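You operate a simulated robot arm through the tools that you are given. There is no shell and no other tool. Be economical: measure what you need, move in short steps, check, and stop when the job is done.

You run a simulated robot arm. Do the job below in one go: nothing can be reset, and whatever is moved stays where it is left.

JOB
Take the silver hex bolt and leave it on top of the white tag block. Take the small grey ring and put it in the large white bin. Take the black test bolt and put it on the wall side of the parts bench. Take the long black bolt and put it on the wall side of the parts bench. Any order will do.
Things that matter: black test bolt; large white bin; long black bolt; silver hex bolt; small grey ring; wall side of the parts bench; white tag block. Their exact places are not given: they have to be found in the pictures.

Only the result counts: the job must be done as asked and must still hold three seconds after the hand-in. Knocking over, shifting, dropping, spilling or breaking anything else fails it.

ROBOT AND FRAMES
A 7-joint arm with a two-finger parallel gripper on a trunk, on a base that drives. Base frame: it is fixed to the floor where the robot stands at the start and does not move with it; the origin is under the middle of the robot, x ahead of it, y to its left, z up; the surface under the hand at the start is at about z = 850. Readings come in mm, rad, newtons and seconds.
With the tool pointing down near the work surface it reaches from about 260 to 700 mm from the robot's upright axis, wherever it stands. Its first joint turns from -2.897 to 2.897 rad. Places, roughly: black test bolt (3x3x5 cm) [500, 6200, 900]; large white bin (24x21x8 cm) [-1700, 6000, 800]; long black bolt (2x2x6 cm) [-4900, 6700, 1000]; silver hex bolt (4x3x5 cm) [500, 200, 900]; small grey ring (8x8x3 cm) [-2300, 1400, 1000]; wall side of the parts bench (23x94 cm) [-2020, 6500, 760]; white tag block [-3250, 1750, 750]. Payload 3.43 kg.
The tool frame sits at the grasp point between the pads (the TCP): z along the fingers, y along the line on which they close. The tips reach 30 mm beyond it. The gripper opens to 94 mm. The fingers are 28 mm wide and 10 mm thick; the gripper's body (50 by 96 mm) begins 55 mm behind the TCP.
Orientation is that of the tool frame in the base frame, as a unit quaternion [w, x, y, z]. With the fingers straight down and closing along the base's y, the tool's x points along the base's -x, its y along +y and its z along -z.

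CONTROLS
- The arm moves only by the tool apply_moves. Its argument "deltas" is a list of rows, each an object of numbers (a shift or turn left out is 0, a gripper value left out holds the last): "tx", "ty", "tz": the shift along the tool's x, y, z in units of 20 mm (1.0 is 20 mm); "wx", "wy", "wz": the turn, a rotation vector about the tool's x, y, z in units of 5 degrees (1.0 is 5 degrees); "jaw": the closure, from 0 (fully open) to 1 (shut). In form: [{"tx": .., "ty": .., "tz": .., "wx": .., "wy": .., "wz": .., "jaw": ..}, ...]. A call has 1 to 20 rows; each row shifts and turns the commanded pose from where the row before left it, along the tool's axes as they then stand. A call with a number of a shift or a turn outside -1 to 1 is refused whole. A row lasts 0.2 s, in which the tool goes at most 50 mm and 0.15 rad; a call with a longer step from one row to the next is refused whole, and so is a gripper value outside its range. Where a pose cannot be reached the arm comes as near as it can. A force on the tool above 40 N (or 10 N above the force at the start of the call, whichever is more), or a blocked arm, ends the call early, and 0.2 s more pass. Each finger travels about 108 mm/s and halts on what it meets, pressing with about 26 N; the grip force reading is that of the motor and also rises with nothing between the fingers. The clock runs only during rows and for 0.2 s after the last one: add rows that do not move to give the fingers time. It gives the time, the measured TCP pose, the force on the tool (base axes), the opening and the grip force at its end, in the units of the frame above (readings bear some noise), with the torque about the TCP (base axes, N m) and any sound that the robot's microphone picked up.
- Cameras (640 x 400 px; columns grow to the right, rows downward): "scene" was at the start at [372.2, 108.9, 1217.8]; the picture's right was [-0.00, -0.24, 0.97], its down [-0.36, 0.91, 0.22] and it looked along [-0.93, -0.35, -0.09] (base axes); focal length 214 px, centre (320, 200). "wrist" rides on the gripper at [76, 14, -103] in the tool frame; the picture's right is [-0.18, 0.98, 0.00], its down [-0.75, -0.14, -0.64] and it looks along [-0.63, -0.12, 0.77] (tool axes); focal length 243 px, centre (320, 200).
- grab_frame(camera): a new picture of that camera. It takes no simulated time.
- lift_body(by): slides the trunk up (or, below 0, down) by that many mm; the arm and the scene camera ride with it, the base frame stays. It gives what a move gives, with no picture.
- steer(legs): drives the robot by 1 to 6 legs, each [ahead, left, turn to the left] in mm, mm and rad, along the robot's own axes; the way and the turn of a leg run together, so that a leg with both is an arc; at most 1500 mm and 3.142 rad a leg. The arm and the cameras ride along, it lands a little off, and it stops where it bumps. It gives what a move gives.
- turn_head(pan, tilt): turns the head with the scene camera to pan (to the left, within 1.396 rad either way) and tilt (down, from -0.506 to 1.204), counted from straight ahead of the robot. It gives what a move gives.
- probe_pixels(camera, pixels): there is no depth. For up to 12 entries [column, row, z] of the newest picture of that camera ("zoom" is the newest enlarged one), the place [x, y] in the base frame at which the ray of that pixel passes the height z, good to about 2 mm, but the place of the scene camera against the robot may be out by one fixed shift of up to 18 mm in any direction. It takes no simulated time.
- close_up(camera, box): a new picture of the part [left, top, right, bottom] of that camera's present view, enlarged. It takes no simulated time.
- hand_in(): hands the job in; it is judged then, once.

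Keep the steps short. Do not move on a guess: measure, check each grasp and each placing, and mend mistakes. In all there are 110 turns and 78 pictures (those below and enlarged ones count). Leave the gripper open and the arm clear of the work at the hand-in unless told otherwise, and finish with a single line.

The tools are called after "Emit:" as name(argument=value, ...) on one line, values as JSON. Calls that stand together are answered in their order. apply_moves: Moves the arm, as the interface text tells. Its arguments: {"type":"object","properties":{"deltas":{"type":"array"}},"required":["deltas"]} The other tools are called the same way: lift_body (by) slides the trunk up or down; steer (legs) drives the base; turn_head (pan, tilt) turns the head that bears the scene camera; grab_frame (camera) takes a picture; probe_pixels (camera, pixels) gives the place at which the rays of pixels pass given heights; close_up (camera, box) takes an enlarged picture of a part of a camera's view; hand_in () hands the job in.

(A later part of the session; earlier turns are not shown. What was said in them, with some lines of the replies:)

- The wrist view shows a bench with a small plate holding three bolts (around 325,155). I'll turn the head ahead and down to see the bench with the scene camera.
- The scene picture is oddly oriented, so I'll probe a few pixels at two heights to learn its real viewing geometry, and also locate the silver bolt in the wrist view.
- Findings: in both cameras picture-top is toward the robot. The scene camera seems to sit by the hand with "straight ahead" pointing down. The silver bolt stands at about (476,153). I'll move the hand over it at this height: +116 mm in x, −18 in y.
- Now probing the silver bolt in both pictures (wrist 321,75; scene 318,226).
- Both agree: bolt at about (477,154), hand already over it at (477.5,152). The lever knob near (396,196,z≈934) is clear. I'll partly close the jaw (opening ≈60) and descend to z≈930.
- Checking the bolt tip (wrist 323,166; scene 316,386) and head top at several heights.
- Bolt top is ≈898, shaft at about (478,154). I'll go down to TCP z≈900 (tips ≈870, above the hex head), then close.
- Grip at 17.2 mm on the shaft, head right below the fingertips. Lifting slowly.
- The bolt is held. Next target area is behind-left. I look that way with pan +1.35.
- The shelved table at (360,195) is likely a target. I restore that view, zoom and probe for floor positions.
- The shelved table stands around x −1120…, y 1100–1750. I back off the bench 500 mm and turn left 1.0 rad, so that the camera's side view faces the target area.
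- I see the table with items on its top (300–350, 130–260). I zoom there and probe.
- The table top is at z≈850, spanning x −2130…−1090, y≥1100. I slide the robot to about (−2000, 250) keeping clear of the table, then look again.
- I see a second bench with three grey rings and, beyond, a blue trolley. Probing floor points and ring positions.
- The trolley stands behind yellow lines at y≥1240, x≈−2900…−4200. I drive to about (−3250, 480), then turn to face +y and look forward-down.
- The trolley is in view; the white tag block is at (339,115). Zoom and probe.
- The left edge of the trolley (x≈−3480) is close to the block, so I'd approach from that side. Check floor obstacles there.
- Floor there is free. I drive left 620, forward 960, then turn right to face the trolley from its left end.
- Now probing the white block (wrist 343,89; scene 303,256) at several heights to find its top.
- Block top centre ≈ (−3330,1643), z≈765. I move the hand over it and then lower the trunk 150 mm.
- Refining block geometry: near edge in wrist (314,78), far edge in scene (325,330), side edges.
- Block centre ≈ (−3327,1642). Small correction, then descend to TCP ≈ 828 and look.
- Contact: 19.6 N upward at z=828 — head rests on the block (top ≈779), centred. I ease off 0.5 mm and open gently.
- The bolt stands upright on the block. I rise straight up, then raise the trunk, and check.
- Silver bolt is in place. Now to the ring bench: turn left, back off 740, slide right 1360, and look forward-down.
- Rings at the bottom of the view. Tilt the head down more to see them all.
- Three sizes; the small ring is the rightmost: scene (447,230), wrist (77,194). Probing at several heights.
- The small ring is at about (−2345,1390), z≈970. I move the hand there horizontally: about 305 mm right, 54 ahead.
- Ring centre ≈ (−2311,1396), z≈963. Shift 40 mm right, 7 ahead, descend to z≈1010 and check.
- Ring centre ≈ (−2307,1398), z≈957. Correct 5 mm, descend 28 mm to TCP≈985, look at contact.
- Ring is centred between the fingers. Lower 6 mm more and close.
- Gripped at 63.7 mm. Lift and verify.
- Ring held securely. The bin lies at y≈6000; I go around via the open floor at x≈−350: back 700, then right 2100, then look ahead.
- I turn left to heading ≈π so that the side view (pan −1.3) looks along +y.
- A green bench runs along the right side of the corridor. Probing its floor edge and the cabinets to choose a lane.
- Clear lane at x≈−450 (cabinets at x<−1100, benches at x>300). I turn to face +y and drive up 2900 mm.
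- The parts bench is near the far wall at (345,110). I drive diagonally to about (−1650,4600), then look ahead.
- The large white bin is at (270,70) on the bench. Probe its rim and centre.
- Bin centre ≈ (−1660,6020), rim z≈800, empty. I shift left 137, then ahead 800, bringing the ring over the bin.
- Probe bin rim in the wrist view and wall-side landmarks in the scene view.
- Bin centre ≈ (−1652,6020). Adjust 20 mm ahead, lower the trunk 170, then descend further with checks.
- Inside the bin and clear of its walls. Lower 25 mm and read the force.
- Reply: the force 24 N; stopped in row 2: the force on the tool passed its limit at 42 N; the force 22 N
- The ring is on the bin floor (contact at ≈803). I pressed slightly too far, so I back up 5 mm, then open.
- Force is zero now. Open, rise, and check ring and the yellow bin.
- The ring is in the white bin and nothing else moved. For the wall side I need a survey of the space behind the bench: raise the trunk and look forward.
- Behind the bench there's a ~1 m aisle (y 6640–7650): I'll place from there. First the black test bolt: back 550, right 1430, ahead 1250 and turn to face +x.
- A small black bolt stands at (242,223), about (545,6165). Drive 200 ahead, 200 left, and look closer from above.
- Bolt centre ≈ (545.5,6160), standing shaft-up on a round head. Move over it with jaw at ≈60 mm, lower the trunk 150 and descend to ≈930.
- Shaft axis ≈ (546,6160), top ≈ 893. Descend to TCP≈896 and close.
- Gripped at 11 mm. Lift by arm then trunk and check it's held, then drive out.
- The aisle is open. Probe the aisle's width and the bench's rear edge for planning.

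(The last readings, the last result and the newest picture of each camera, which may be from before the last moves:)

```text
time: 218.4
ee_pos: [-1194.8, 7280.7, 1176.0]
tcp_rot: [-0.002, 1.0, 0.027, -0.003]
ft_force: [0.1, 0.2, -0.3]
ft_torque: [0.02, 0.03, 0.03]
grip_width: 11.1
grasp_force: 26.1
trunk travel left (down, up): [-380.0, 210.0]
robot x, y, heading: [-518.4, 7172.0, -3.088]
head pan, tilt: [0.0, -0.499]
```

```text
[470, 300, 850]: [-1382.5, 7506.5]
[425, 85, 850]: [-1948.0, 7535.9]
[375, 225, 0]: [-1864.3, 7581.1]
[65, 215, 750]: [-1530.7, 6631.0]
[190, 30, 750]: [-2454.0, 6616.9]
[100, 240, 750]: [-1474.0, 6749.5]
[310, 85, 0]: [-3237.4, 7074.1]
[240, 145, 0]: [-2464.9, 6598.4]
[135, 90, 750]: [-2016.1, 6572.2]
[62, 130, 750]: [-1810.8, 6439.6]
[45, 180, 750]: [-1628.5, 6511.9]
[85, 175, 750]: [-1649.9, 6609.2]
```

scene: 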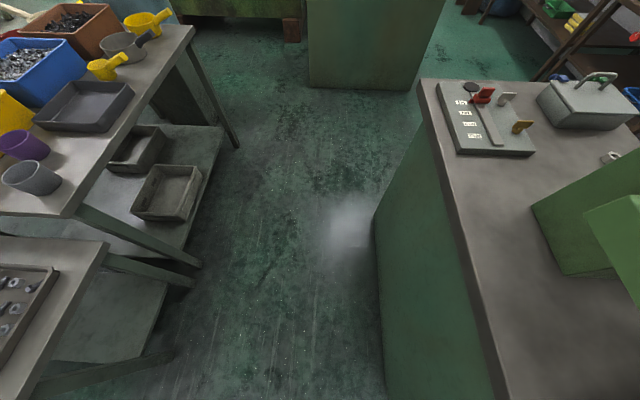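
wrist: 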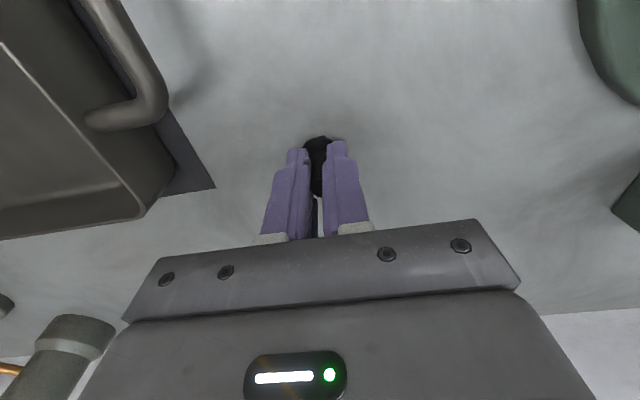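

Bench rear edge y≈6625, cabinet front y≈7510. I retract the hand 120 mm, drive 1085 along the aisle, and turn left to face the bench's wall side.

Emit:
apply_moves(deltas=[{"tx": 1}, {"tx": 1}, {"tx": 1}, {"tx": 1}, {"tx": 1}, {"tx": 1}, {}])

Emit:
steer(legs=[[1085, 10, 0], [0, 0, 1.52]])

Emit:
turn_head(pan=0, tilt=0.1)

Emit:
grab_frame(camera="scene")

```text
time: 220.0
ee_pos: [-1075.3, 7287.2, 1174.8]
tcp_rot: [-0.001, 1.0, 0.027, -0.002]
ft_force: [-0.2, 0.2, -0.3]
ft_torque: [-0.02, -0.02, 0.0]
grip_width: 10.7
grasp_force: 25.7
trunk travel left (down, up): [-380.0, 210.0]
robot x, y, heading: [-509.5, 7170.1, -3.088]
head pan, tilt: [0.0, -0.499]
```

```text
time: 229.3
ee_pos: [-1741.8, 6545.1, 1175.2]
tcp_rot: [0.001, 0.698, 0.716, -0.004]
ft_force: [-0.6, -0.2, -0.6]
ft_torque: [0.0, -0.01, 0.02]
grip_width: 10.9
grasp_force: 26.2
trunk travel left (down, up): [-380.0, 210.0]
robot x, y, heading: [-1608.5, 7098.6, -1.542]
head pan, tilt: [0.0, -0.499]
```

```text
time: 230.3
ee_pos: [-1742.7, 6545.0, 1175.6]
tcp_rot: [0.001, 0.698, 0.716, -0.004]
ft_force: [-0.2, 0.7, -0.3]
ft_torque: [-0.01, -0.04, 0.02]
grip_width: 11.0
grasp_force: 26.1
trunk travel left (down, up): [-380.0, 210.0]
robot x, y, heading: [-1609.1, 7101.9, -1.549]
head pan, tilt: [0.0, 0.099]
```

```text
14 pictures are left
```

scene: 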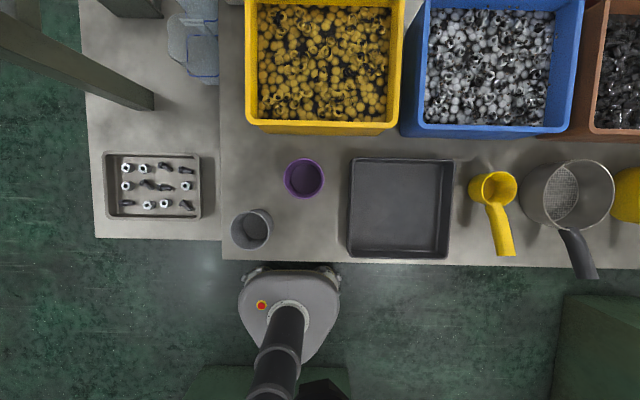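

Free bare area between the grey cup and the tray, around (310,230). Probe spots at z=760.

Emit:
probe_pixels(camera="scene", pixels=[[310, 225, 760], [325, 225, 760], [296, 225, 760], [272, 230, 760], [347, 235, 760], [310, 262, 760], [305, 195, 760], [347, 258, 760], [462, 235, 760]])

```text
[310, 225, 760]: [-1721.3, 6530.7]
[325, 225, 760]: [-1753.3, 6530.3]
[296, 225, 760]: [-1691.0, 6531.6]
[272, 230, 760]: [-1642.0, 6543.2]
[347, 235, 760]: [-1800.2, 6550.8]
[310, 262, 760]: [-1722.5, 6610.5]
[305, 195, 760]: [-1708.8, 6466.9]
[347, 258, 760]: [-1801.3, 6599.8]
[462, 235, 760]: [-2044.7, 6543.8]
```

Target for this bolt: (−1755,6555). Small shift, lower the trunk 280, then look before final descent.

Emit:
apply_moves(deltas=[{"tx": 0.5, "ty": -0.6}, {}])

Emit:
lift_body(by=-280)

Emit:
apply_moves(deltas=[{"tz": 1}, {"tz": 1}, {"tz": 1}, {}])

Emit:
grab_frame(camera="wrist")

```text
time: 230.9
ee_pos: [-1754.4, 6555.8, 1175.1]
tcp_rot: [0.001, 0.698, 0.716, -0.004]
ft_force: [0.6, -0.3, -0.5]
ft_torque: [0.01, 0.0, -0.01]
grip_width: 10.8
grasp_force: 25.9
trunk travel left (down, up): [-380.0, 210.0]
robot x, y, heading: [-1613.7, 7099.7, -1.547]
head pan, tilt: [0.0, 0.099]
```

```text
time: 233.8
ee_pos: [-1754.2, 6553.7, 893.9]
tcp_rot: [0.001, 0.698, 0.716, -0.004]
ft_force: [0.1, 0.3, -0.6]
ft_torque: [-0.02, 0.02, -0.01]
grip_width: 11.0
grasp_force: 26.1
trunk travel left (down, up): [-100.0, 490.0]
robot x, y, heading: [-1610.5, 7102.4, -1.548]
head pan, tilt: [0.0, 0.099]
```

```text
time: 234.8
ee_pos: [-1755.9, 6553.6, 834.5]
tcp_rot: [0.001, 0.698, 0.716, -0.004]
ft_force: [-0.5, 0.7, -1.0]
ft_torque: [0.02, -0.01, 0.01]
grip_width: 11.0
grasp_force: 26.3
trunk travel left (down, up): [-100.0, 490.0]
robot x, y, heading: [-1613.6, 7101.2, -1.546]
head pan, tilt: [0.0, 0.099]
```

```text
13 pictures are left
```

wrist: 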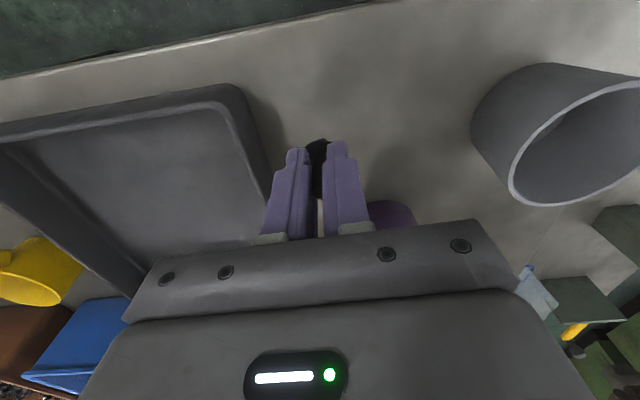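

Clear spot. Descend in small steps until contact.

Emit:
apply_moves(deltas=[{"tz": 0.6}, {"tz": 0.5}, {}])

Emit:
apply_moves(deltas=[{"tz": 0.2}, {}])

```text
time: 235.6
ee_pos: [-1755.4, 6551.4, 811.0]
tcp_rot: [0.001, 0.699, 0.715, -0.004]
ft_force: [-0.4, 0.2, -1.2]
ft_torque: [-0.03, 0.02, 0.0]
grip_width: 11.1
grasp_force: 25.7
trunk travel left (down, up): [-100.0, 490.0]
robot x, y, heading: [-1610.6, 7097.1, -1.54]
head pan, tilt: [0.0, 0.099]
```

```text
time: 236.2
ee_pos: [-1755.4, 6552.3, 809.3]
tcp_rot: [0.001, 0.699, 0.715, -0.004]
ft_force: [0.6, 0.1, -0.4]
ft_torque: [-0.02, -0.03, 0.01]
grip_width: 11.1
grasp_force: 25.7
trunk travel left (down, up): [-100.0, 490.0]
robot x, y, heading: [-1608.1, 7101.4, -1.548]
head pan, tilt: [0.0, 0.099]
```

Emit:
apply_moves(deltas=[{"tz": 0.15}, {}])

Emit:
apply_moves(deltas=[{"tz": 0.15}, {}])

Emit:
apply_moves(deltas=[{"tz": 0.1}, {}])

```text
time: 236.8
ee_pos: [-1754.3, 6553.3, 806.7]
tcp_rot: [0.001, 0.698, 0.716, -0.003]
ft_force: [0.0, 1.4, 0.2]
ft_torque: [0.0, -0.03, -0.02]
grip_width: 11.2
grasp_force: 25.6
trunk travel left (down, up): [-100.0, 490.0]
robot x, y, heading: [-1613.8, 7102.5, -1.54]
head pan, tilt: [0.0, 0.099]
```

```text
time: 237.4
ee_pos: [-1755.3, 6552.8, 805.2]
tcp_rot: [0.003, 0.699, 0.715, -0.006]
ft_force: [0.9, -0.3, 24.2]
ft_torque: [-0.11, -0.1, 0.03]
grip_width: 11.0
grasp_force: 25.6
trunk travel left (down, up): [-100.0, 490.0]
robot x, y, heading: [-1609.9, 7097.9, -1.545]
head pan, tilt: [0.0, 0.099]
```

```text
time: 238.0
ee_pos: [-1754.6, 6552.8, 802.1]
tcp_rot: [0.003, 0.698, 0.716, -0.004]
ft_force: [-0.1, -4.7, 20.7]
ft_torque: [-0.17, 0.01, -0.01]
grip_width: 11.0
grasp_force: 26.3
trunk travel left (down, up): [-100.0, 490.0]
robot x, y, heading: [-1609.8, 7099.6, -1.543]
head pan, tilt: [0.0, 0.099]
```

Contact at z≈805 (24 N). Ease up 2 mm and open gently.

Emit:
apply_moves(deltas=[{"tz": -0.1}, {}, {"jaw": 0.82}, {"jaw": 0.76}, {"jaw": 0.7}, {}])

Emit:
grab_frame(camera="wrist")

```text
time: 239.4
ee_pos: [-1755.4, 6554.1, 802.7]
tcp_rot: [0.001, 0.699, 0.715, -0.004]
ft_force: [0.9, 0.7, -0.4]
ft_torque: [0.01, 0.03, 0.04]
grip_width: 28.1
grasp_force: 0.0
trunk travel left (down, up): [-100.0, 490.0]
robot x, y, heading: [-1613.0, 7097.5, -1.546]
head pan, tilt: [0.0, 0.099]
```

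```text
12 pictures are left
```

wrist: 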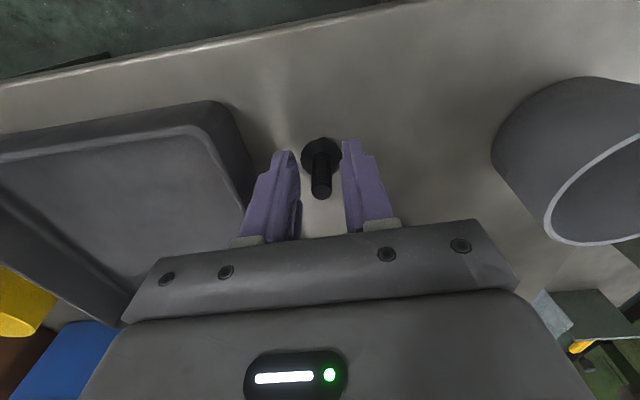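

Bolt stands upright and free. Rise, raise the trunk fully, turn to face west (−x), and survey for the long bolt.

Emit:
apply_moves(deltas=[{"tz": -0.5}, {"tz": -1}, {"tz": -1}, {"tz": -1}, {"tz": -1}, {"jaw": 0.4}, {}])

Emit:
lift_body(by=490)

Emit:
steer(legs=[[0, 0, -1.6]])

Emit:
turn_head(pan=0, tilt=-0.5)

Emit:
apply_moves(deltas=[{"wy": 0.99}, {"wy": 0.99}, {"wy": 0.99}, {"wy": 0.99}, {"wy": 0.99}, {"wy": 0.99}, {}])

Emit:
grab_frame(camera="scene")

```text
time: 241.0
ee_pos: [-1755.8, 6555.9, 893.4]
tcp_rot: [0.001, 0.698, 0.716, -0.003]
ft_force: [-0.1, -0.4, -0.5]
ft_torque: [-0.01, -0.01, -0.02]
grip_width: 56.5
grasp_force: 0.1
trunk travel left (down, up): [-100.0, 490.0]
robot x, y, heading: [-1607.6, 7097.5, -1.547]
head pan, tilt: [0.0, 0.099]
```

```text
refused: 490 is not a number from -400 to 400
```

```text
time: 245.2
ee_pos: [-2156.2, 7239.5, 892.3]
tcp_rot: [-0.002, 1.0, 0.017, -0.004]
ft_force: [0.1, -0.2, 0.2]
ft_torque: [0.01, 0.01, -0.02]
grip_width: 56.3
grasp_force: 0.1
trunk travel left (down, up): [-100.0, 490.0]
robot x, y, heading: [-1610.2, 7101.6, -3.107]
head pan, tilt: [0.0, 0.099]
```

```text
time: 246.2
ee_pos: [-2155.2, 7239.1, 891.4]
tcp_rot: [-0.002, 1.0, 0.018, -0.004]
ft_force: [-0.3, -0.5, 0.0]
ft_torque: [0.03, -0.03, 0.03]
grip_width: 56.3
grasp_force: 0.1
trunk travel left (down, up): [-100.0, 490.0]
robot x, y, heading: [-1608.9, 7100.7, -3.108]
head pan, tilt: [0.0, -0.499]
```

```text
time: 247.8
ee_pos: [-2155.5, 7239.3, 892.6]
tcp_rot: [-0.005, 0.967, 0.015, 0.254]
ft_force: [-0.2, -0.7, -0.1]
ft_torque: [-0.03, -0.02, 0.05]
grip_width: 56.3
grasp_force: 0.1
trunk travel left (down, up): [-100.0, 490.0]
robot x, y, heading: [-1612.7, 7098.0, -3.105]
head pan, tilt: [0.0, -0.499]
```

```text
11 pictures are left
```

scene: 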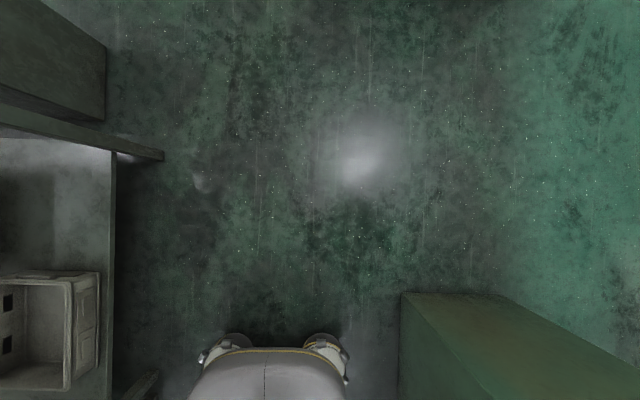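

The trunk lift was refused (limit 400) and the tilt went the wrong way. I lift 400, then tilt the tool forward (wy negative), so the camera looks ahead.

Emit:
lift_body(by=400)

Emit:
apply_moves(deltas=[{"wy": -1}, {"wy": -1}, {"wy": -1}, {"wy": -1}, {"wy": -1}, {"wy": -1}, {"wy": -1}, {"wy": -1}, {"wy": -1}, {"wy": -0.94}, {}])

Emit:
grab_frame(camera="scene")

Emit:
probe_pixels(camera="scene", pixels=[[320, 300, 0], [320, 200, 0], [200, 200, 0], [440, 200, 0], [320, 150, 1000], [320, 120, 1000], [200, 120, 1000], [100, 120, 1000]])

```text
time: 251.6
ee_pos: [-2155.8, 7239.1, 1290.9]
tcp_rot: [-0.006, 0.967, 0.016, 0.253]
ft_force: [-0.7, -0.1, 0.0]
ft_torque: [0.0, -0.01, -0.02]
grip_width: 56.3
grasp_force: 0.0
trunk travel left (down, up): [-500.0, 90.0]
robot x, y, heading: [-1612.8, 7102.3, -3.107]
head pan, tilt: [0.0, -0.499]
```

```text
time: 254.0
ee_pos: [-2156.7, 7239.5, 1291.0]
tcp_rot: [0.002, 0.984, 0.018, -0.177]
ft_force: [0.2, 0.1, -0.5]
ft_torque: [0.02, -0.01, -0.02]
grip_width: 56.2
grasp_force: 0.0
trunk travel left (down, up): [-500.0, 90.0]
robot x, y, heading: [-1612.6, 7099.9, -3.105]
head pan, tilt: [0.0, -0.499]
```

```text
10 pictures are left
```

scene: 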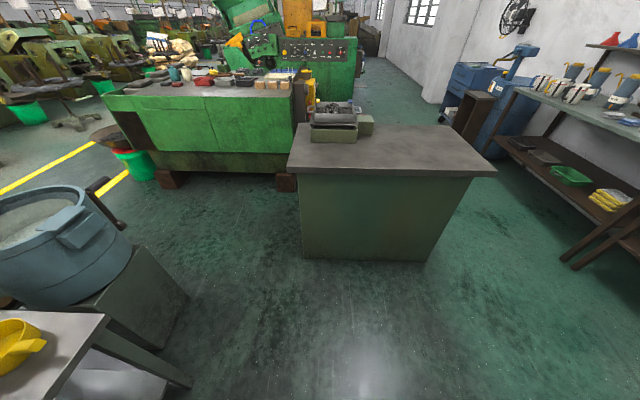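

```text
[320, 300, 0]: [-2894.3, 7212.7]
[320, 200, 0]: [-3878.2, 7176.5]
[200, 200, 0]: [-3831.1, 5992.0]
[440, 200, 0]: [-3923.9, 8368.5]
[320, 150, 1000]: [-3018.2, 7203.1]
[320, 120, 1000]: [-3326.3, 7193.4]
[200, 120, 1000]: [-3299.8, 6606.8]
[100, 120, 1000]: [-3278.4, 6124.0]
```

Great view. The green machine bench at (200,90) carries small parts — probably the long black bolt. Zoom.

Emit:
close_up(camera="scene", box=[100, 50, 310, 180])

Emit:
probe_pixels(camera="scene", pixels=[[165, 182, 0], [288, 185, 0], [302, 255, 0], [430, 262, 0], [105, 95, 950], [292, 95, 950], [150, 115, 0], [240, 80, 1000], [185, 320, 0], [85, 330, 0]])

```text
3.05 times, centred on (205, 115) of scene
```

zoom: 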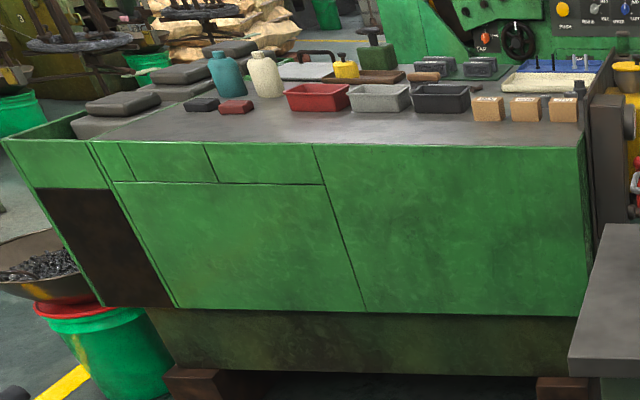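

```text
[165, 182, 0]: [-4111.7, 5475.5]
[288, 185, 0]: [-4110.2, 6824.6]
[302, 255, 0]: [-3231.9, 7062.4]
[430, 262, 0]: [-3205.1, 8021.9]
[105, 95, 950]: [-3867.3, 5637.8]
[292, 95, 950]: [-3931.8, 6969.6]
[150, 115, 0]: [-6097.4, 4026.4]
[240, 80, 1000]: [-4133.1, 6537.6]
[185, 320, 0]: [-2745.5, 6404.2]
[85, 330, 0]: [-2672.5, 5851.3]
```

The blue rack with standing bolts on the far right of the green bench (285,72) is likely. It's reachable only from the bench's right end, so I go around the table on its right: ahead 850, right 1430, ahead 1000.

Emit:
steer(legs=[[0, 0, -0.036], [850, 0, 0], [0, 1, 0], [0, -1420, 0], [1100, 0, 0]])

Emit:
turn_head(pan=0.6, tilt=-0.3)

Emit:
grab_frame(camera="scene")

```text
time: 271.5
ee_pos: [-4117.8, 8750.9, 1292.4]
tcp_rot: [-0.002, 0.984, -0.001, -0.176]
ft_force: [-0.1, -0.9, 0.4]
ft_torque: [-0.02, -0.03, -0.03]
grip_width: 56.3
grasp_force: 0.0
trunk travel left (down, up): [-500.0, 90.0]
robot x, y, heading: [-3581.9, 8590.8, 3.146]
head pan, tilt: [0.0, -0.499]
```

```text
time: 272.5
ee_pos: [-4118.5, 8751.6, 1292.5]
tcp_rot: [-0.002, 0.984, -0.001, -0.177]
ft_force: [-0.5, -0.5, 0.3]
ft_torque: [0.04, -0.01, 0.01]
grip_width: 56.3
grasp_force: 0.2
trunk travel left (down, up): [-500.0, 90.0]
robot x, y, heading: [-3575.4, 8595.0, 3.143]
head pan, tilt: [0.6, -0.3]
```

```text
8 pictures are left
```

scene: 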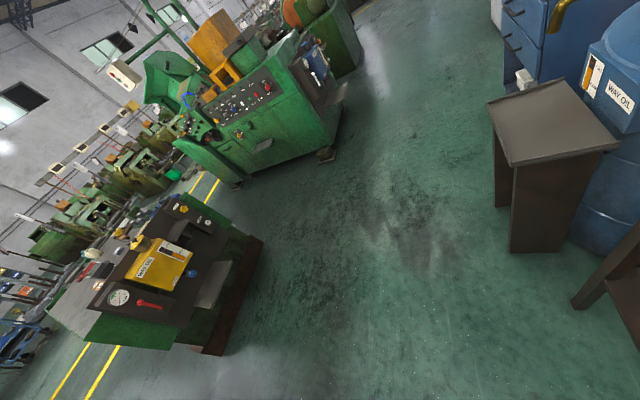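

Emit:
close_up(camera="scene", box=[40, 170, 280, 370])

Emit:
probe_pixels(camera="scene", pixels=[[207, 355, 0], [262, 240, 0], [235, 188, 0], [340, 150, 0], [160, 270, 950], [185, 205, 950], [120, 275, 950], [510, 250, 0]])

```text
2.00 times, centred on (160, 270) of scene
```

zoom: 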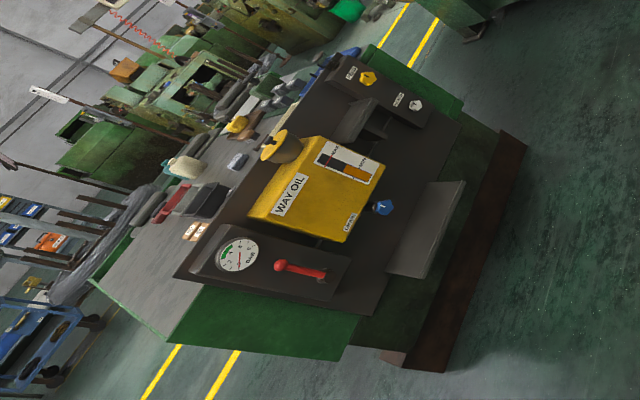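

```text
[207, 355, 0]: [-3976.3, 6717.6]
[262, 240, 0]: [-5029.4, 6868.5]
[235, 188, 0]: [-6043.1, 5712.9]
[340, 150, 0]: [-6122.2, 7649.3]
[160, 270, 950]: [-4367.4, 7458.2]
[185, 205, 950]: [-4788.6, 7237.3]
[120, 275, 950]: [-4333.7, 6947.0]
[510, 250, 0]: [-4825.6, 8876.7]
```

Bench end at y≈6870, floor clear there. I untilt the tool, drive around and face the bench end (−y) from about (−4720,7330).

Emit:
apply_moves(deltas=[{"wy": 1}, {"wy": 1}, {"wy": 1}, {"wy": 1}, {"wy": 0.07}, {}])

Emit:
steer(legs=[[500, 0, 0], [640, 560, 0], [0, 0, 1.57], [700, 0, 0]])

Emit:
turn_head(pan=0, tilt=-0.2)

Emit:
grab_frame(camera="scene")

```text
time: 273.9
ee_pos: [-4117.0, 8750.3, 1291.1]
tcp_rot: [-0.002, 1.0, -0.001, 0.0]
ft_force: [0.1, -0.4, -0.1]
ft_torque: [0.05, -0.01, 0.04]
grip_width: 56.2
grasp_force: 0.1
trunk travel left (down, up): [-500.0, 90.0]
robot x, y, heading: [-3577.5, 8594.9, 3.144]
head pan, tilt: [0.6, -0.3]
```

```text
time: 288.1
ee_pos: [-4968.1, 6846.9, 1291.6]
tcp_rot: [-0.001, 0.733, 0.681, -0.001]
ft_force: [-0.1, -0.6, -0.9]
ft_torque: [0.02, -0.02, 0.03]
grip_width: 56.4
grasp_force: 0.0
trunk travel left (down, up): [-500.0, 90.0]
robot x, y, heading: [-4768.9, 7376.0, -1.646]
head pan, tilt: [0.6, -0.3]
```

```text
time: 289.1
ee_pos: [-4967.4, 6848.1, 1292.2]
tcp_rot: [-0.002, 0.733, 0.68, -0.001]
ft_force: [0.4, -0.1, 0.3]
ft_torque: [0.01, -0.01, 0.03]
grip_width: 56.2
grasp_force: 0.0
trunk travel left (down, up): [-500.0, 90.0]
robot x, y, heading: [-4770.5, 7373.8, -1.644]
head pan, tilt: [0.0, -0.201]
```

```text
6 pictures are left
```

scene: 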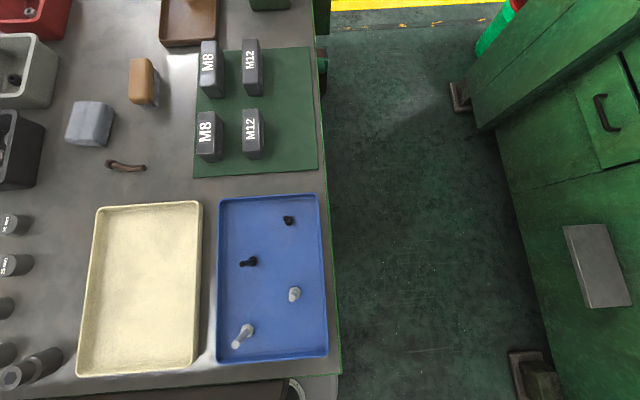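

A blue tray holds four standing bolts; black ones at (248,262) and (288,220). Zoom to tell which is long.

Emit:
close_up(camera="scene", box=[215, 195, 335, 365])

Emit:
probe_pixels(camera="scene", pixels=[[249, 262, 900], [249, 262, 920], [249, 262, 940], [242, 263, 960], [288, 220, 920], [243, 335, 920], [294, 294, 920]])

```text
2.35 times, centred on (275, 280) of scene
```

zoom: 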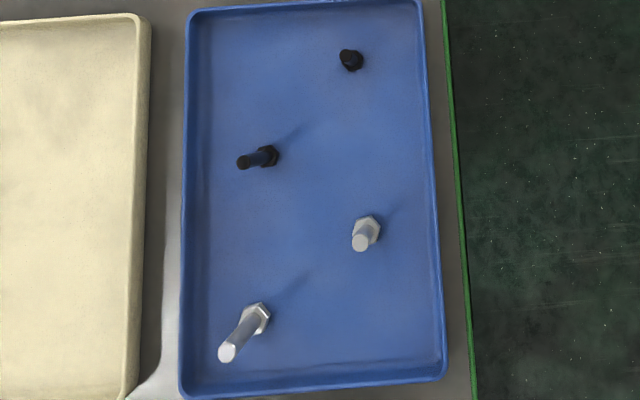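

```text
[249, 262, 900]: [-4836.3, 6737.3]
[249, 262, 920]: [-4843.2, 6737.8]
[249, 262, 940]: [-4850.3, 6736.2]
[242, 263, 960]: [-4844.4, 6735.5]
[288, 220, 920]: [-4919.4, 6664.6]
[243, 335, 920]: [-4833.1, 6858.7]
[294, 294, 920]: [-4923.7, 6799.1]
```

The long black bolt is the one at (249,262), ≈(−4845,6745). Move the hand over it at height, then lower the trunk to see it with the wrist camera.

Emit:
apply_moves(deltas=[{"ty": 1, "tx": -0.7}, {"ty": 1, "tx": -0.7}, {"ty": 1, "tx": -0.7}, {"ty": 1, "tx": -0.7}, {"ty": 1, "tx": -0.7}, {"ty": 1, "tx": -0.7}, {"ty": 0.5, "tx": -0.4}, {}])

Emit:
lift_body(by=-230)

Emit:
grab_frame(camera="wrist")

```text
time: 290.9
ee_pos: [-4843.6, 6745.8, 1294.2]
tcp_rot: [-0.001, 0.732, 0.681, -0.001]
ft_force: [0.0, 0.2, -1.2]
ft_torque: [0.03, 0.03, 0.0]
grip_width: 56.4
grasp_force: 0.0
trunk travel left (down, up): [-500.0, 90.0]
robot x, y, heading: [-4767.1, 7374.5, -1.643]
head pan, tilt: [0.0, -0.201]
```

```text
time: 293.3
ee_pos: [-4843.3, 6747.7, 1065.0]
tcp_rot: [-0.001, 0.733, 0.681, -0.001]
ft_force: [0.3, 0.4, -0.1]
ft_torque: [0.0, 0.0, 0.01]
grip_width: 56.5
grasp_force: 0.0
trunk travel left (down, up): [-270.0, 320.0]
robot x, y, heading: [-4770.9, 7373.9, -1.645]
head pan, tilt: [0.0, -0.201]
```

```text
4 pictures are left
```

wrist: 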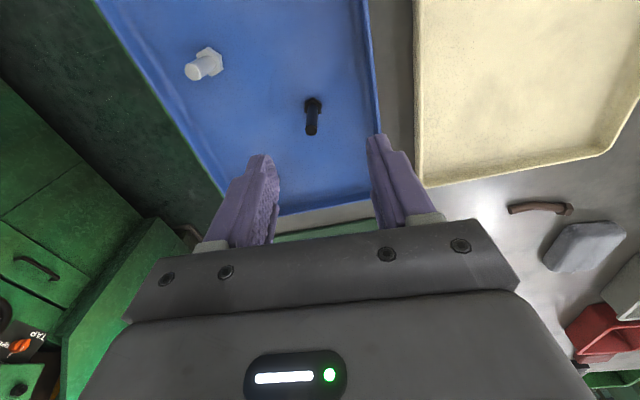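

Probe head (314,104) and tip (311,130) at several heights.

Emit:
probe_pixels(camera="wrist", pixels=[[314, 104, 880], [314, 104, 900], [314, 104, 920], [314, 104, 940], [311, 130, 940], [311, 130, 960], [311, 130, 980], [303, 106, 920], [323, 106, 920]])

Emit:
probe_pixels(camera="scene", pixels=[[252.4, 260.9, 900], [252.4, 260.9, 920], [242.3, 263.8, 940], [242.3, 263.8, 960]])

```text
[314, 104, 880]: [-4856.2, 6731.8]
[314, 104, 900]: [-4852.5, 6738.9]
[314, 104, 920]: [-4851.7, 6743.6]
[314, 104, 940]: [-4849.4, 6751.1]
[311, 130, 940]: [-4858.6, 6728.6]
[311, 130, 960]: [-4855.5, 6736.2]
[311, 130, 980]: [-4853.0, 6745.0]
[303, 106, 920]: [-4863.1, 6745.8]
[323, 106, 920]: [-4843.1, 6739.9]
```

```text
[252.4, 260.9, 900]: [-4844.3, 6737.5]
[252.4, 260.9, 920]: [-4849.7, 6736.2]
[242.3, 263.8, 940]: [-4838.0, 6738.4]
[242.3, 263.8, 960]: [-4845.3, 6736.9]
```

Bolt ≈ (−4851,6744), base ≈917, top ≈978. Shift 7 mm and descend to TCP≈1000, then verify centring.

Emit:
apply_moves(deltas=[{"ty": -0.36, "tx": -0.18}, {"tz": 1}, {"tz": 1}, {"tz": 1}, {"tz": 0.4}, {}])

Emit:
grab_frame(camera="wrist")

Emit:
probe_pixels(camera="wrist", pixels=[[320, 187, 998], [320, 165, 978], [320, 165, 968], [320, 130, 930], [320, 130, 920]])

```text
time: 294.7
ee_pos: [-4849.0, 6744.1, 995.1]
tcp_rot: [-0.001, 0.733, 0.68, -0.001]
ft_force: [0.3, 0.9, -0.3]
ft_torque: [0.02, 0.02, -0.02]
grip_width: 56.6
grasp_force: 0.1
trunk travel left (down, up): [-270.0, 320.0]
robot x, y, heading: [-4767.4, 7379.1, -1.645]
head pan, tilt: [0.0, -0.201]
```

```text
3 pictures are left
```

wrist: 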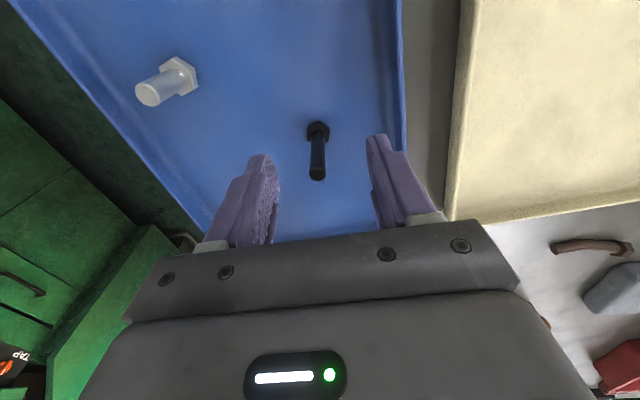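

```text
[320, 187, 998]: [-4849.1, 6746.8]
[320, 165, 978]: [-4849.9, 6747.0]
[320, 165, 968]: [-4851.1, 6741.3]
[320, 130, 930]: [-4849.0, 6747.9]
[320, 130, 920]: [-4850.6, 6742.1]
```

Centred within ~2 mm. Descend to TCP≈971 and close.

Emit:
apply_moves(deltas=[{"tz": 0.6, "ty": -0.08}, {"tz": 0.6}, {"jaw": 0.6}, {"jaw": 0.75}, {"jaw": 0.85}, {"jaw": 1}, {}, {}])

Emit:
apply_moves(deltas=[{"tz": -0.5}, {"tz": -1}, {"tz": -1}, {"tz": -1}, {"tz": -1}, {}])

Emit:
grab_frame(camera="wrist")

```text
time: 296.5
ee_pos: [-4852.5, 6744.5, 971.3]
tcp_rot: [-0.001, 0.733, 0.681, -0.001]
ft_force: [-0.2, 0.4, 0.5]
ft_torque: [0.02, 0.07, 0.04]
grip_width: 8.7
grasp_force: 25.9
trunk travel left (down, up): [-270.0, 320.0]
robot x, y, heading: [-4770.9, 7373.2, -1.646]
head pan, tilt: [0.0, -0.201]
```

```text
time: 297.9
ee_pos: [-4854.3, 6743.4, 1061.1]
tcp_rot: [-0.002, 0.732, 0.681, -0.001]
ft_force: [-0.5, 0.1, 0.5]
ft_torque: [0.04, 0.03, 0.02]
grip_width: 9.0
grasp_force: 25.7
trunk travel left (down, up): [-270.0, 320.0]
robot x, y, heading: [-4767.7, 7374.8, -1.642]
head pan, tilt: [0.0, -0.201]
```

```text
2 pictures are left
```

wrist: 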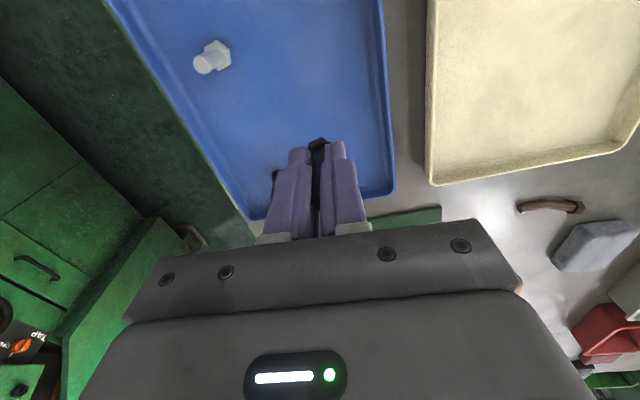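

The long bolt is held. Raise the trunk, retract the hand 90 mm, then drive back the way I came (first part).

Emit:
lift_body(by=230)

Emit:
apply_moves(deltas=[{"tx": 1}, {"tx": 1}, {"tx": 1}, {"tx": 1}, {"tx": 0.5}, {}])

Emit:
steer(legs=[[-700, 0, 0], [0, 0, -1.497], [-640, -530, 0]])

```text
time: 300.4
ee_pos: [-4852.2, 6743.2, 1291.9]
tcp_rot: [-0.001, 0.733, 0.681, -0.001]
ft_force: [-0.3, -0.4, -0.3]
ft_torque: [0.01, -0.02, 0.01]
grip_width: 8.7
grasp_force: 25.7
trunk travel left (down, up): [-500.0, 90.0]
robot x, y, heading: [-4769.0, 7379.0, -1.648]
head pan, tilt: [0.0, -0.201]
```

```text
time: 301.8
ee_pos: [-4847.8, 6834.1, 1292.4]
tcp_rot: [-0.002, 0.732, 0.681, -0.002]
ft_force: [0.3, 0.3, -0.9]
ft_torque: [0.01, 0.02, 0.03]
grip_width: 8.9
grasp_force: 25.6
trunk travel left (down, up): [-500.0, 90.0]
robot x, y, heading: [-4772.3, 7377.2, -1.644]
head pan, tilt: [0.0, -0.201]
```

```text
time: 313.4
ee_pos: [-4645.4, 8678.3, 1293.2]
tcp_rot: [-0.001, 1.0, 0.014, -0.001]
ft_force: [0.2, -0.2, -0.5]
ft_torque: [-0.03, 0.03, -0.02]
grip_width: 8.8
grasp_force: 26.3
trunk travel left (down, up): [-500.0, 90.0]
robot x, y, heading: [-4099.1, 8654.9, -3.12]
head pan, tilt: [0.0, -0.201]
```

Now back 1630 toward x≈−2470 and then left to y≈7110.

Emit:
steer(legs=[[0, 50, -0.021], [-815, 0, 0], [-815, 0, 0], [0, 745, 0], [0, 745, 0]])

```text
time: 329.5
ee_pos: [-3003.0, 7191.9, 1292.7]
tcp_rot: [-0.002, 1.0, -0.004, 0.0]
ft_force: [-0.2, -0.3, -0.3]
ft_torque: [0.03, 0.04, 0.01]
grip_width: 8.4
grasp_force: 26.2
trunk travel left (down, up): [-500.0, 90.0]
robot x, y, heading: [-2458.4, 7150.1, 3.131]
head pan, tilt: [0.0, -0.201]
```

Emit:
steer(legs=[[-797, 41, 0], [0, 0, 1.575]])

Emit:
turn_head(pan=0, tilt=0.1)

```text
time: 337.5
ee_pos: [-1708.3, 6563.5, 1292.8]
tcp_rot: [0.0, 0.706, 0.709, -0.001]
ft_force: [0.4, 0.7, -1.1]
ft_torque: [-0.03, -0.02, 0.02]
grip_width: 9.1
grasp_force: 25.5
trunk travel left (down, up): [-500.0, 90.0]
robot x, y, heading: [-1671.7, 7111.8, -1.565]
head pan, tilt: [0.0, -0.201]
```

```text
time: 338.3
ee_pos: [-1707.9, 6563.5, 1292.6]
tcp_rot: [-0.001, 0.705, 0.709, -0.001]
ft_force: [-0.1, 0.8, -1.2]
ft_torque: [0.0, -0.02, 0.01]
grip_width: 8.6
grasp_force: 26.4
trunk travel left (down, up): [-500.0, 90.0]
robot x, y, heading: [-1666.7, 7108.4, -1.562]
head pan, tilt: [0.0, 0.099]
```

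Over the target region. Fine shift to (−1700,6558), lower the trunk 400 (bolt bottom ≈840), and look with the wrist camera.

Emit:
apply_moves(deltas=[{"ty": 0.4, "tx": -0.28}, {}])

Emit:
lift_body(by=-400)

Emit:
grab_frame(camera="wrist")

```text
time: 338.9
ee_pos: [-1699.9, 6557.7, 1293.2]
tcp_rot: [-0.002, 0.706, 0.709, -0.001]
ft_force: [0.1, -0.5, -0.2]
ft_torque: [-0.01, 0.0, 0.0]
grip_width: 8.9
grasp_force: 26.0
trunk travel left (down, up): [-500.0, 90.0]
robot x, y, heading: [-1671.7, 7108.1, -1.564]
head pan, tilt: [0.0, 0.099]
```

```text
time: 342.7
ee_pos: [-1700.7, 6556.5, 892.9]
tcp_rot: [-0.002, 0.705, 0.709, -0.002]
ft_force: [0.6, -1.4, -0.3]
ft_torque: [-0.03, 0.03, -0.04]
grip_width: 8.6
grasp_force: 26.2
trunk travel left (down, up): [-100.0, 490.0]
robot x, y, heading: [-1672.9, 7109.2, -1.566]
head pan, tilt: [0.0, 0.099]
```

```text
1 pictures are left
```

wrist: 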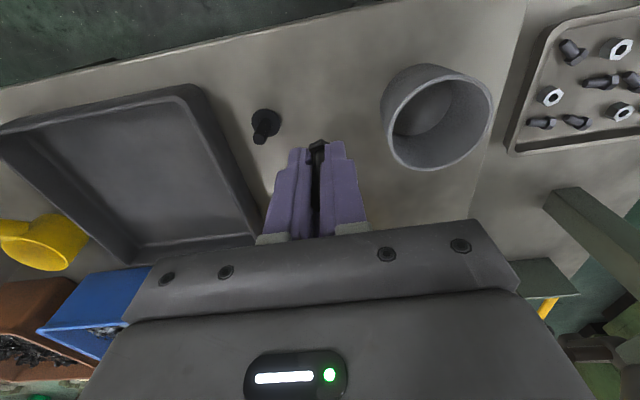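

Emit:
probe_pixels(camera="wrist", pixels=[[384, 110, 840], [384, 110, 800], [395, 150, 840], [266, 120, 770], [264, 136, 805], [320, 143, 840], [320, 90, 760]])

```text
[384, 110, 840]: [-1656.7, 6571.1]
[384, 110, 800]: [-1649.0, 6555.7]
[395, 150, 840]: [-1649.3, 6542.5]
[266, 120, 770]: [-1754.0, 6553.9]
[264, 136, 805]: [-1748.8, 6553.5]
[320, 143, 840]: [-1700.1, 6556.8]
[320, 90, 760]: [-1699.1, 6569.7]
```

Cup rim reaches about x=−1656, so shift 7 mm away from it (x≈−1707), descend to ≈828, then feel for contact.

Emit:
apply_moves(deltas=[{"ty": -0.35}, {"tz": 1}, {"tz": 1}, {"tz": 1}, {"tz": 0.2}, {}])

Emit:
apply_moves(deltas=[{"tz": 0.3}, {}])

Emit:
apply_moves(deltas=[{"tz": 0.15}, {}])

```text
time: 344.1
ee_pos: [-1706.8, 6556.8, 829.9]
tcp_rot: [-0.002, 0.705, 0.709, -0.002]
ft_force: [-0.1, 0.9, -1.2]
ft_torque: [0.0, 0.04, -0.03]
grip_width: 8.8
grasp_force: 25.6
trunk travel left (down, up): [-100.0, 490.0]
robot x, y, heading: [-1671.1, 7108.7, -1.566]
head pan, tilt: [0.0, 0.099]
```

```text
time: 344.7
ee_pos: [-1706.9, 6557.1, 823.8]
tcp_rot: [-0.001, 0.705, 0.709, -0.001]
ft_force: [0.1, 0.4, 0.4]
ft_torque: [0.03, 0.02, 0.0]
grip_width: 8.6
grasp_force: 26.1
trunk travel left (down, up): [-100.0, 490.0]
robot x, y, heading: [-1671.4, 7108.4, -1.566]
head pan, tilt: [0.0, 0.099]
```

```text
time: 345.3
ee_pos: [-1707.5, 6556.9, 820.0]
tcp_rot: [-0.001, 0.706, 0.709, -0.001]
ft_force: [0.3, -0.4, -0.6]
ft_torque: [-0.06, -0.02, -0.02]
grip_width: 8.8
grasp_force: 25.4
trunk travel left (down, up): [-100.0, 490.0]
robot x, y, heading: [-1672.7, 7106.8, -1.566]
head pan, tilt: [0.0, 0.099]
```

Emit:
apply_moves(deltas=[{"tz": 0.12}, {}])

Emit:
apply_moves(deltas=[{"tz": 0.12}, {}])

```text
time: 345.9
ee_pos: [-1706.3, 6557.2, 817.4]
tcp_rot: [-0.001, 0.705, 0.709, -0.001]
ft_force: [-0.8, -0.6, 0.4]
ft_torque: [-0.04, 0.03, 0.0]
grip_width: 9.0
grasp_force: 26.1
trunk travel left (down, up): [-100.0, 490.0]
robot x, y, heading: [-1673.9, 7109.5, -1.565]
head pan, tilt: [0.0, 0.099]
```

```text
time: 346.5
ee_pos: [-1707.2, 6557.2, 814.9]
tcp_rot: [-0.002, 0.705, 0.709, -0.001]
ft_force: [0.8, -0.5, 0.2]
ft_torque: [-0.02, 0.03, 0.0]
grip_width: 8.6
grasp_force: 25.6
trunk travel left (down, up): [-100.0, 490.0]
robot x, y, heading: [-1672.6, 7110.0, -1.565]
head pan, tilt: [0.0, 0.099]
```

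Emit:
apply_moves(deltas=[{"tz": 0.1}, {}])

Emit:
apply_moves(deltas=[{"tz": 0.1}, {}])

```text
time: 347.1
ee_pos: [-1707.5, 6557.6, 812.6]
tcp_rot: [-0.001, 0.705, 0.709, -0.001]
ft_force: [-0.6, -0.9, 0.5]
ft_torque: [-0.01, -0.03, 0.0]
grip_width: 8.8
grasp_force: 25.9
trunk travel left (down, up): [-100.0, 490.0]
robot x, y, heading: [-1677.4, 7107.5, -1.569]
head pan, tilt: [0.0, 0.099]
```

```text
time: 347.7
ee_pos: [-1708.8, 6556.8, 811.5]
tcp_rot: [-0.001, 0.705, 0.709, -0.001]
ft_force: [0.6, 1.2, -0.8]
ft_torque: [-0.02, 0.0, 0.02]
grip_width: 8.7
grasp_force: 26.1
trunk travel left (down, up): [-100.0, 490.0]
robot x, y, heading: [-1671.2, 7108.9, -1.565]
head pan, tilt: [0.0, 0.099]
```

Emit:
apply_moves(deltas=[{"tz": 0.1}, {}])

Emit:
apply_moves(deltas=[{"tz": 0.1}, {}])

```text
time: 348.3
ee_pos: [-1707.5, 6557.5, 808.8]
tcp_rot: [-0.001, 0.705, 0.709, -0.001]
ft_force: [-1.1, -0.5, -0.7]
ft_torque: [0.02, -0.01, 0.0]
grip_width: 8.6
grasp_force: 26.0
trunk travel left (down, up): [-100.0, 490.0]
robot x, y, heading: [-1674.2, 7110.5, -1.565]
head pan, tilt: [0.0, 0.099]
```

```text
time: 348.9
ee_pos: [-1708.6, 6557.4, 807.9]
tcp_rot: [-0.001, 0.705, 0.71, -0.001]
ft_force: [-0.3, -0.3, -0.3]
ft_torque: [-0.03, -0.01, 0.01]
grip_width: 8.8
grasp_force: 25.8
trunk travel left (down, up): [-100.0, 490.0]
robot x, y, heading: [-1672.4, 7110.4, -1.565]
head pan, tilt: [0.0, 0.099]
```

Emit:
apply_moves(deltas=[{"tz": 0.1}, {}])

Emit:
apply_moves(deltas=[{"tz": 0.1}, {}])

```text
time: 349.5
ee_pos: [-1707.3, 6555.4, 804.8]
tcp_rot: [-0.002, 0.705, 0.709, -0.002]
ft_force: [-0.5, 0.3, -0.1]
ft_torque: [-0.02, -0.05, -0.01]
grip_width: 8.5
grasp_force: 25.6
trunk travel left (down, up): [-100.0, 490.0]
robot x, y, heading: [-1674.1, 7110.6, -1.566]
head pan, tilt: [0.0, 0.099]
```

```text
time: 350.1
ee_pos: [-1706.7, 6556.8, 805.1]
tcp_rot: [0.0, 0.705, 0.71, -0.003]
ft_force: [1.0, -0.9, 20.8]
ft_torque: [-0.01, -0.16, 0.02]
grip_width: 8.9
grasp_force: 25.9
trunk travel left (down, up): [-100.0, 490.0]
robot x, y, heading: [-1673.1, 7107.7, -1.563]
head pan, tilt: [0.0, 0.099]
```

Contact (20.8 N). Ease 1 mm, open gently to ≈20 mm, and rise.

Emit:
apply_moves(deltas=[{"tz": -0.05}, {}, {"jaw": 0.87}, {"jaw": 0.82}, {"jaw": 0.79}, {}])

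Emit:
apply_moves(deltas=[{"tz": -0.4}, {"tz": -0.6}, {"tz": -1}, {"tz": -1}, {"tz": -1}, {"tz": -1}, {}])

Emit:
grab_frame(camera="wrist")

```text
time: 351.5
ee_pos: [-1707.4, 6556.6, 803.6]
tcp_rot: [-0.001, 0.705, 0.709, -0.002]
ft_force: [-0.2, 0.4, 0.3]
ft_torque: [0.03, 0.04, -0.01]
grip_width: 19.6
grasp_force: 0.1
trunk travel left (down, up): [-100.0, 490.0]
robot x, y, heading: [-1673.1, 7111.0, -1.561]
head pan, tilt: [0.0, 0.099]
```

```text
time: 353.1
ee_pos: [-1707.7, 6558.3, 902.9]
tcp_rot: [-0.002, 0.705, 0.709, -0.001]
ft_force: [0.4, -0.1, -1.0]
ft_torque: [-0.04, 0.01, 0.0]
grip_width: 19.8
grasp_force: 0.0
trunk travel left (down, up): [-100.0, 490.0]
robot x, y, heading: [-1673.6, 7109.3, -1.564]
head pan, tilt: [0.0, 0.099]
```

```text
0 pictures are left
```

wrist: 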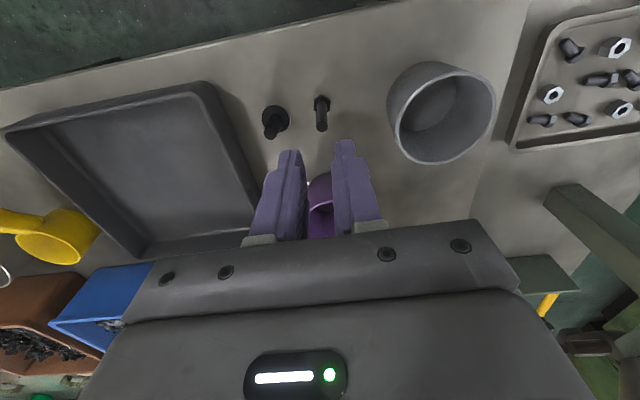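

Both black bolts stand upright on the wall side, and nothing else was disturbed. I raise the trunk, open the gripper and back the hand off, then hand in.

Emit:
lift_body(by=300)

Emit:
apply_moves(deltas=[{"jaw": 0}, {"tx": 1}, {"tx": 1}, {"tx": 1}, {"tx": 1}, {}])

Emit:
hand_in()

```text
time: 356.1
ee_pos: [-1707.4, 6558.6, 1203.1]
tcp_rot: [0.0, 0.705, 0.709, -0.001]
ft_force: [-0.7, -0.1, -0.7]
ft_torque: [-0.01, 0.02, -0.05]
grip_width: 19.9
grasp_force: 0.0
trunk travel left (down, up): [-400.0, 190.0]
robot x, y, heading: [-1674.0, 7108.7, -1.568]
head pan, tilt: [0.0, 0.099]
```

```text
time: 357.5
ee_pos: [-1709.0, 6639.4, 1203.5]
tcp_rot: [-0.001, 0.704, 0.71, -0.001]
ft_force: [0.2, 0.1, -0.8]
ft_torque: [-0.01, -0.03, -0.01]
grip_width: 94.3
grasp_force: 0.1
trunk travel left (down, up): [-400.0, 190.0]
robot x, y, heading: [-1673.3, 7111.4, -1.563]
head pan, tilt: [0.0, 0.099]
```

```text
The job is handed in.
```

The job is handed in: the silver hex bolt stands on the white tag block, the small grey ring is in the large white bin, and both black bolts stand on the wall side of the parts bench.
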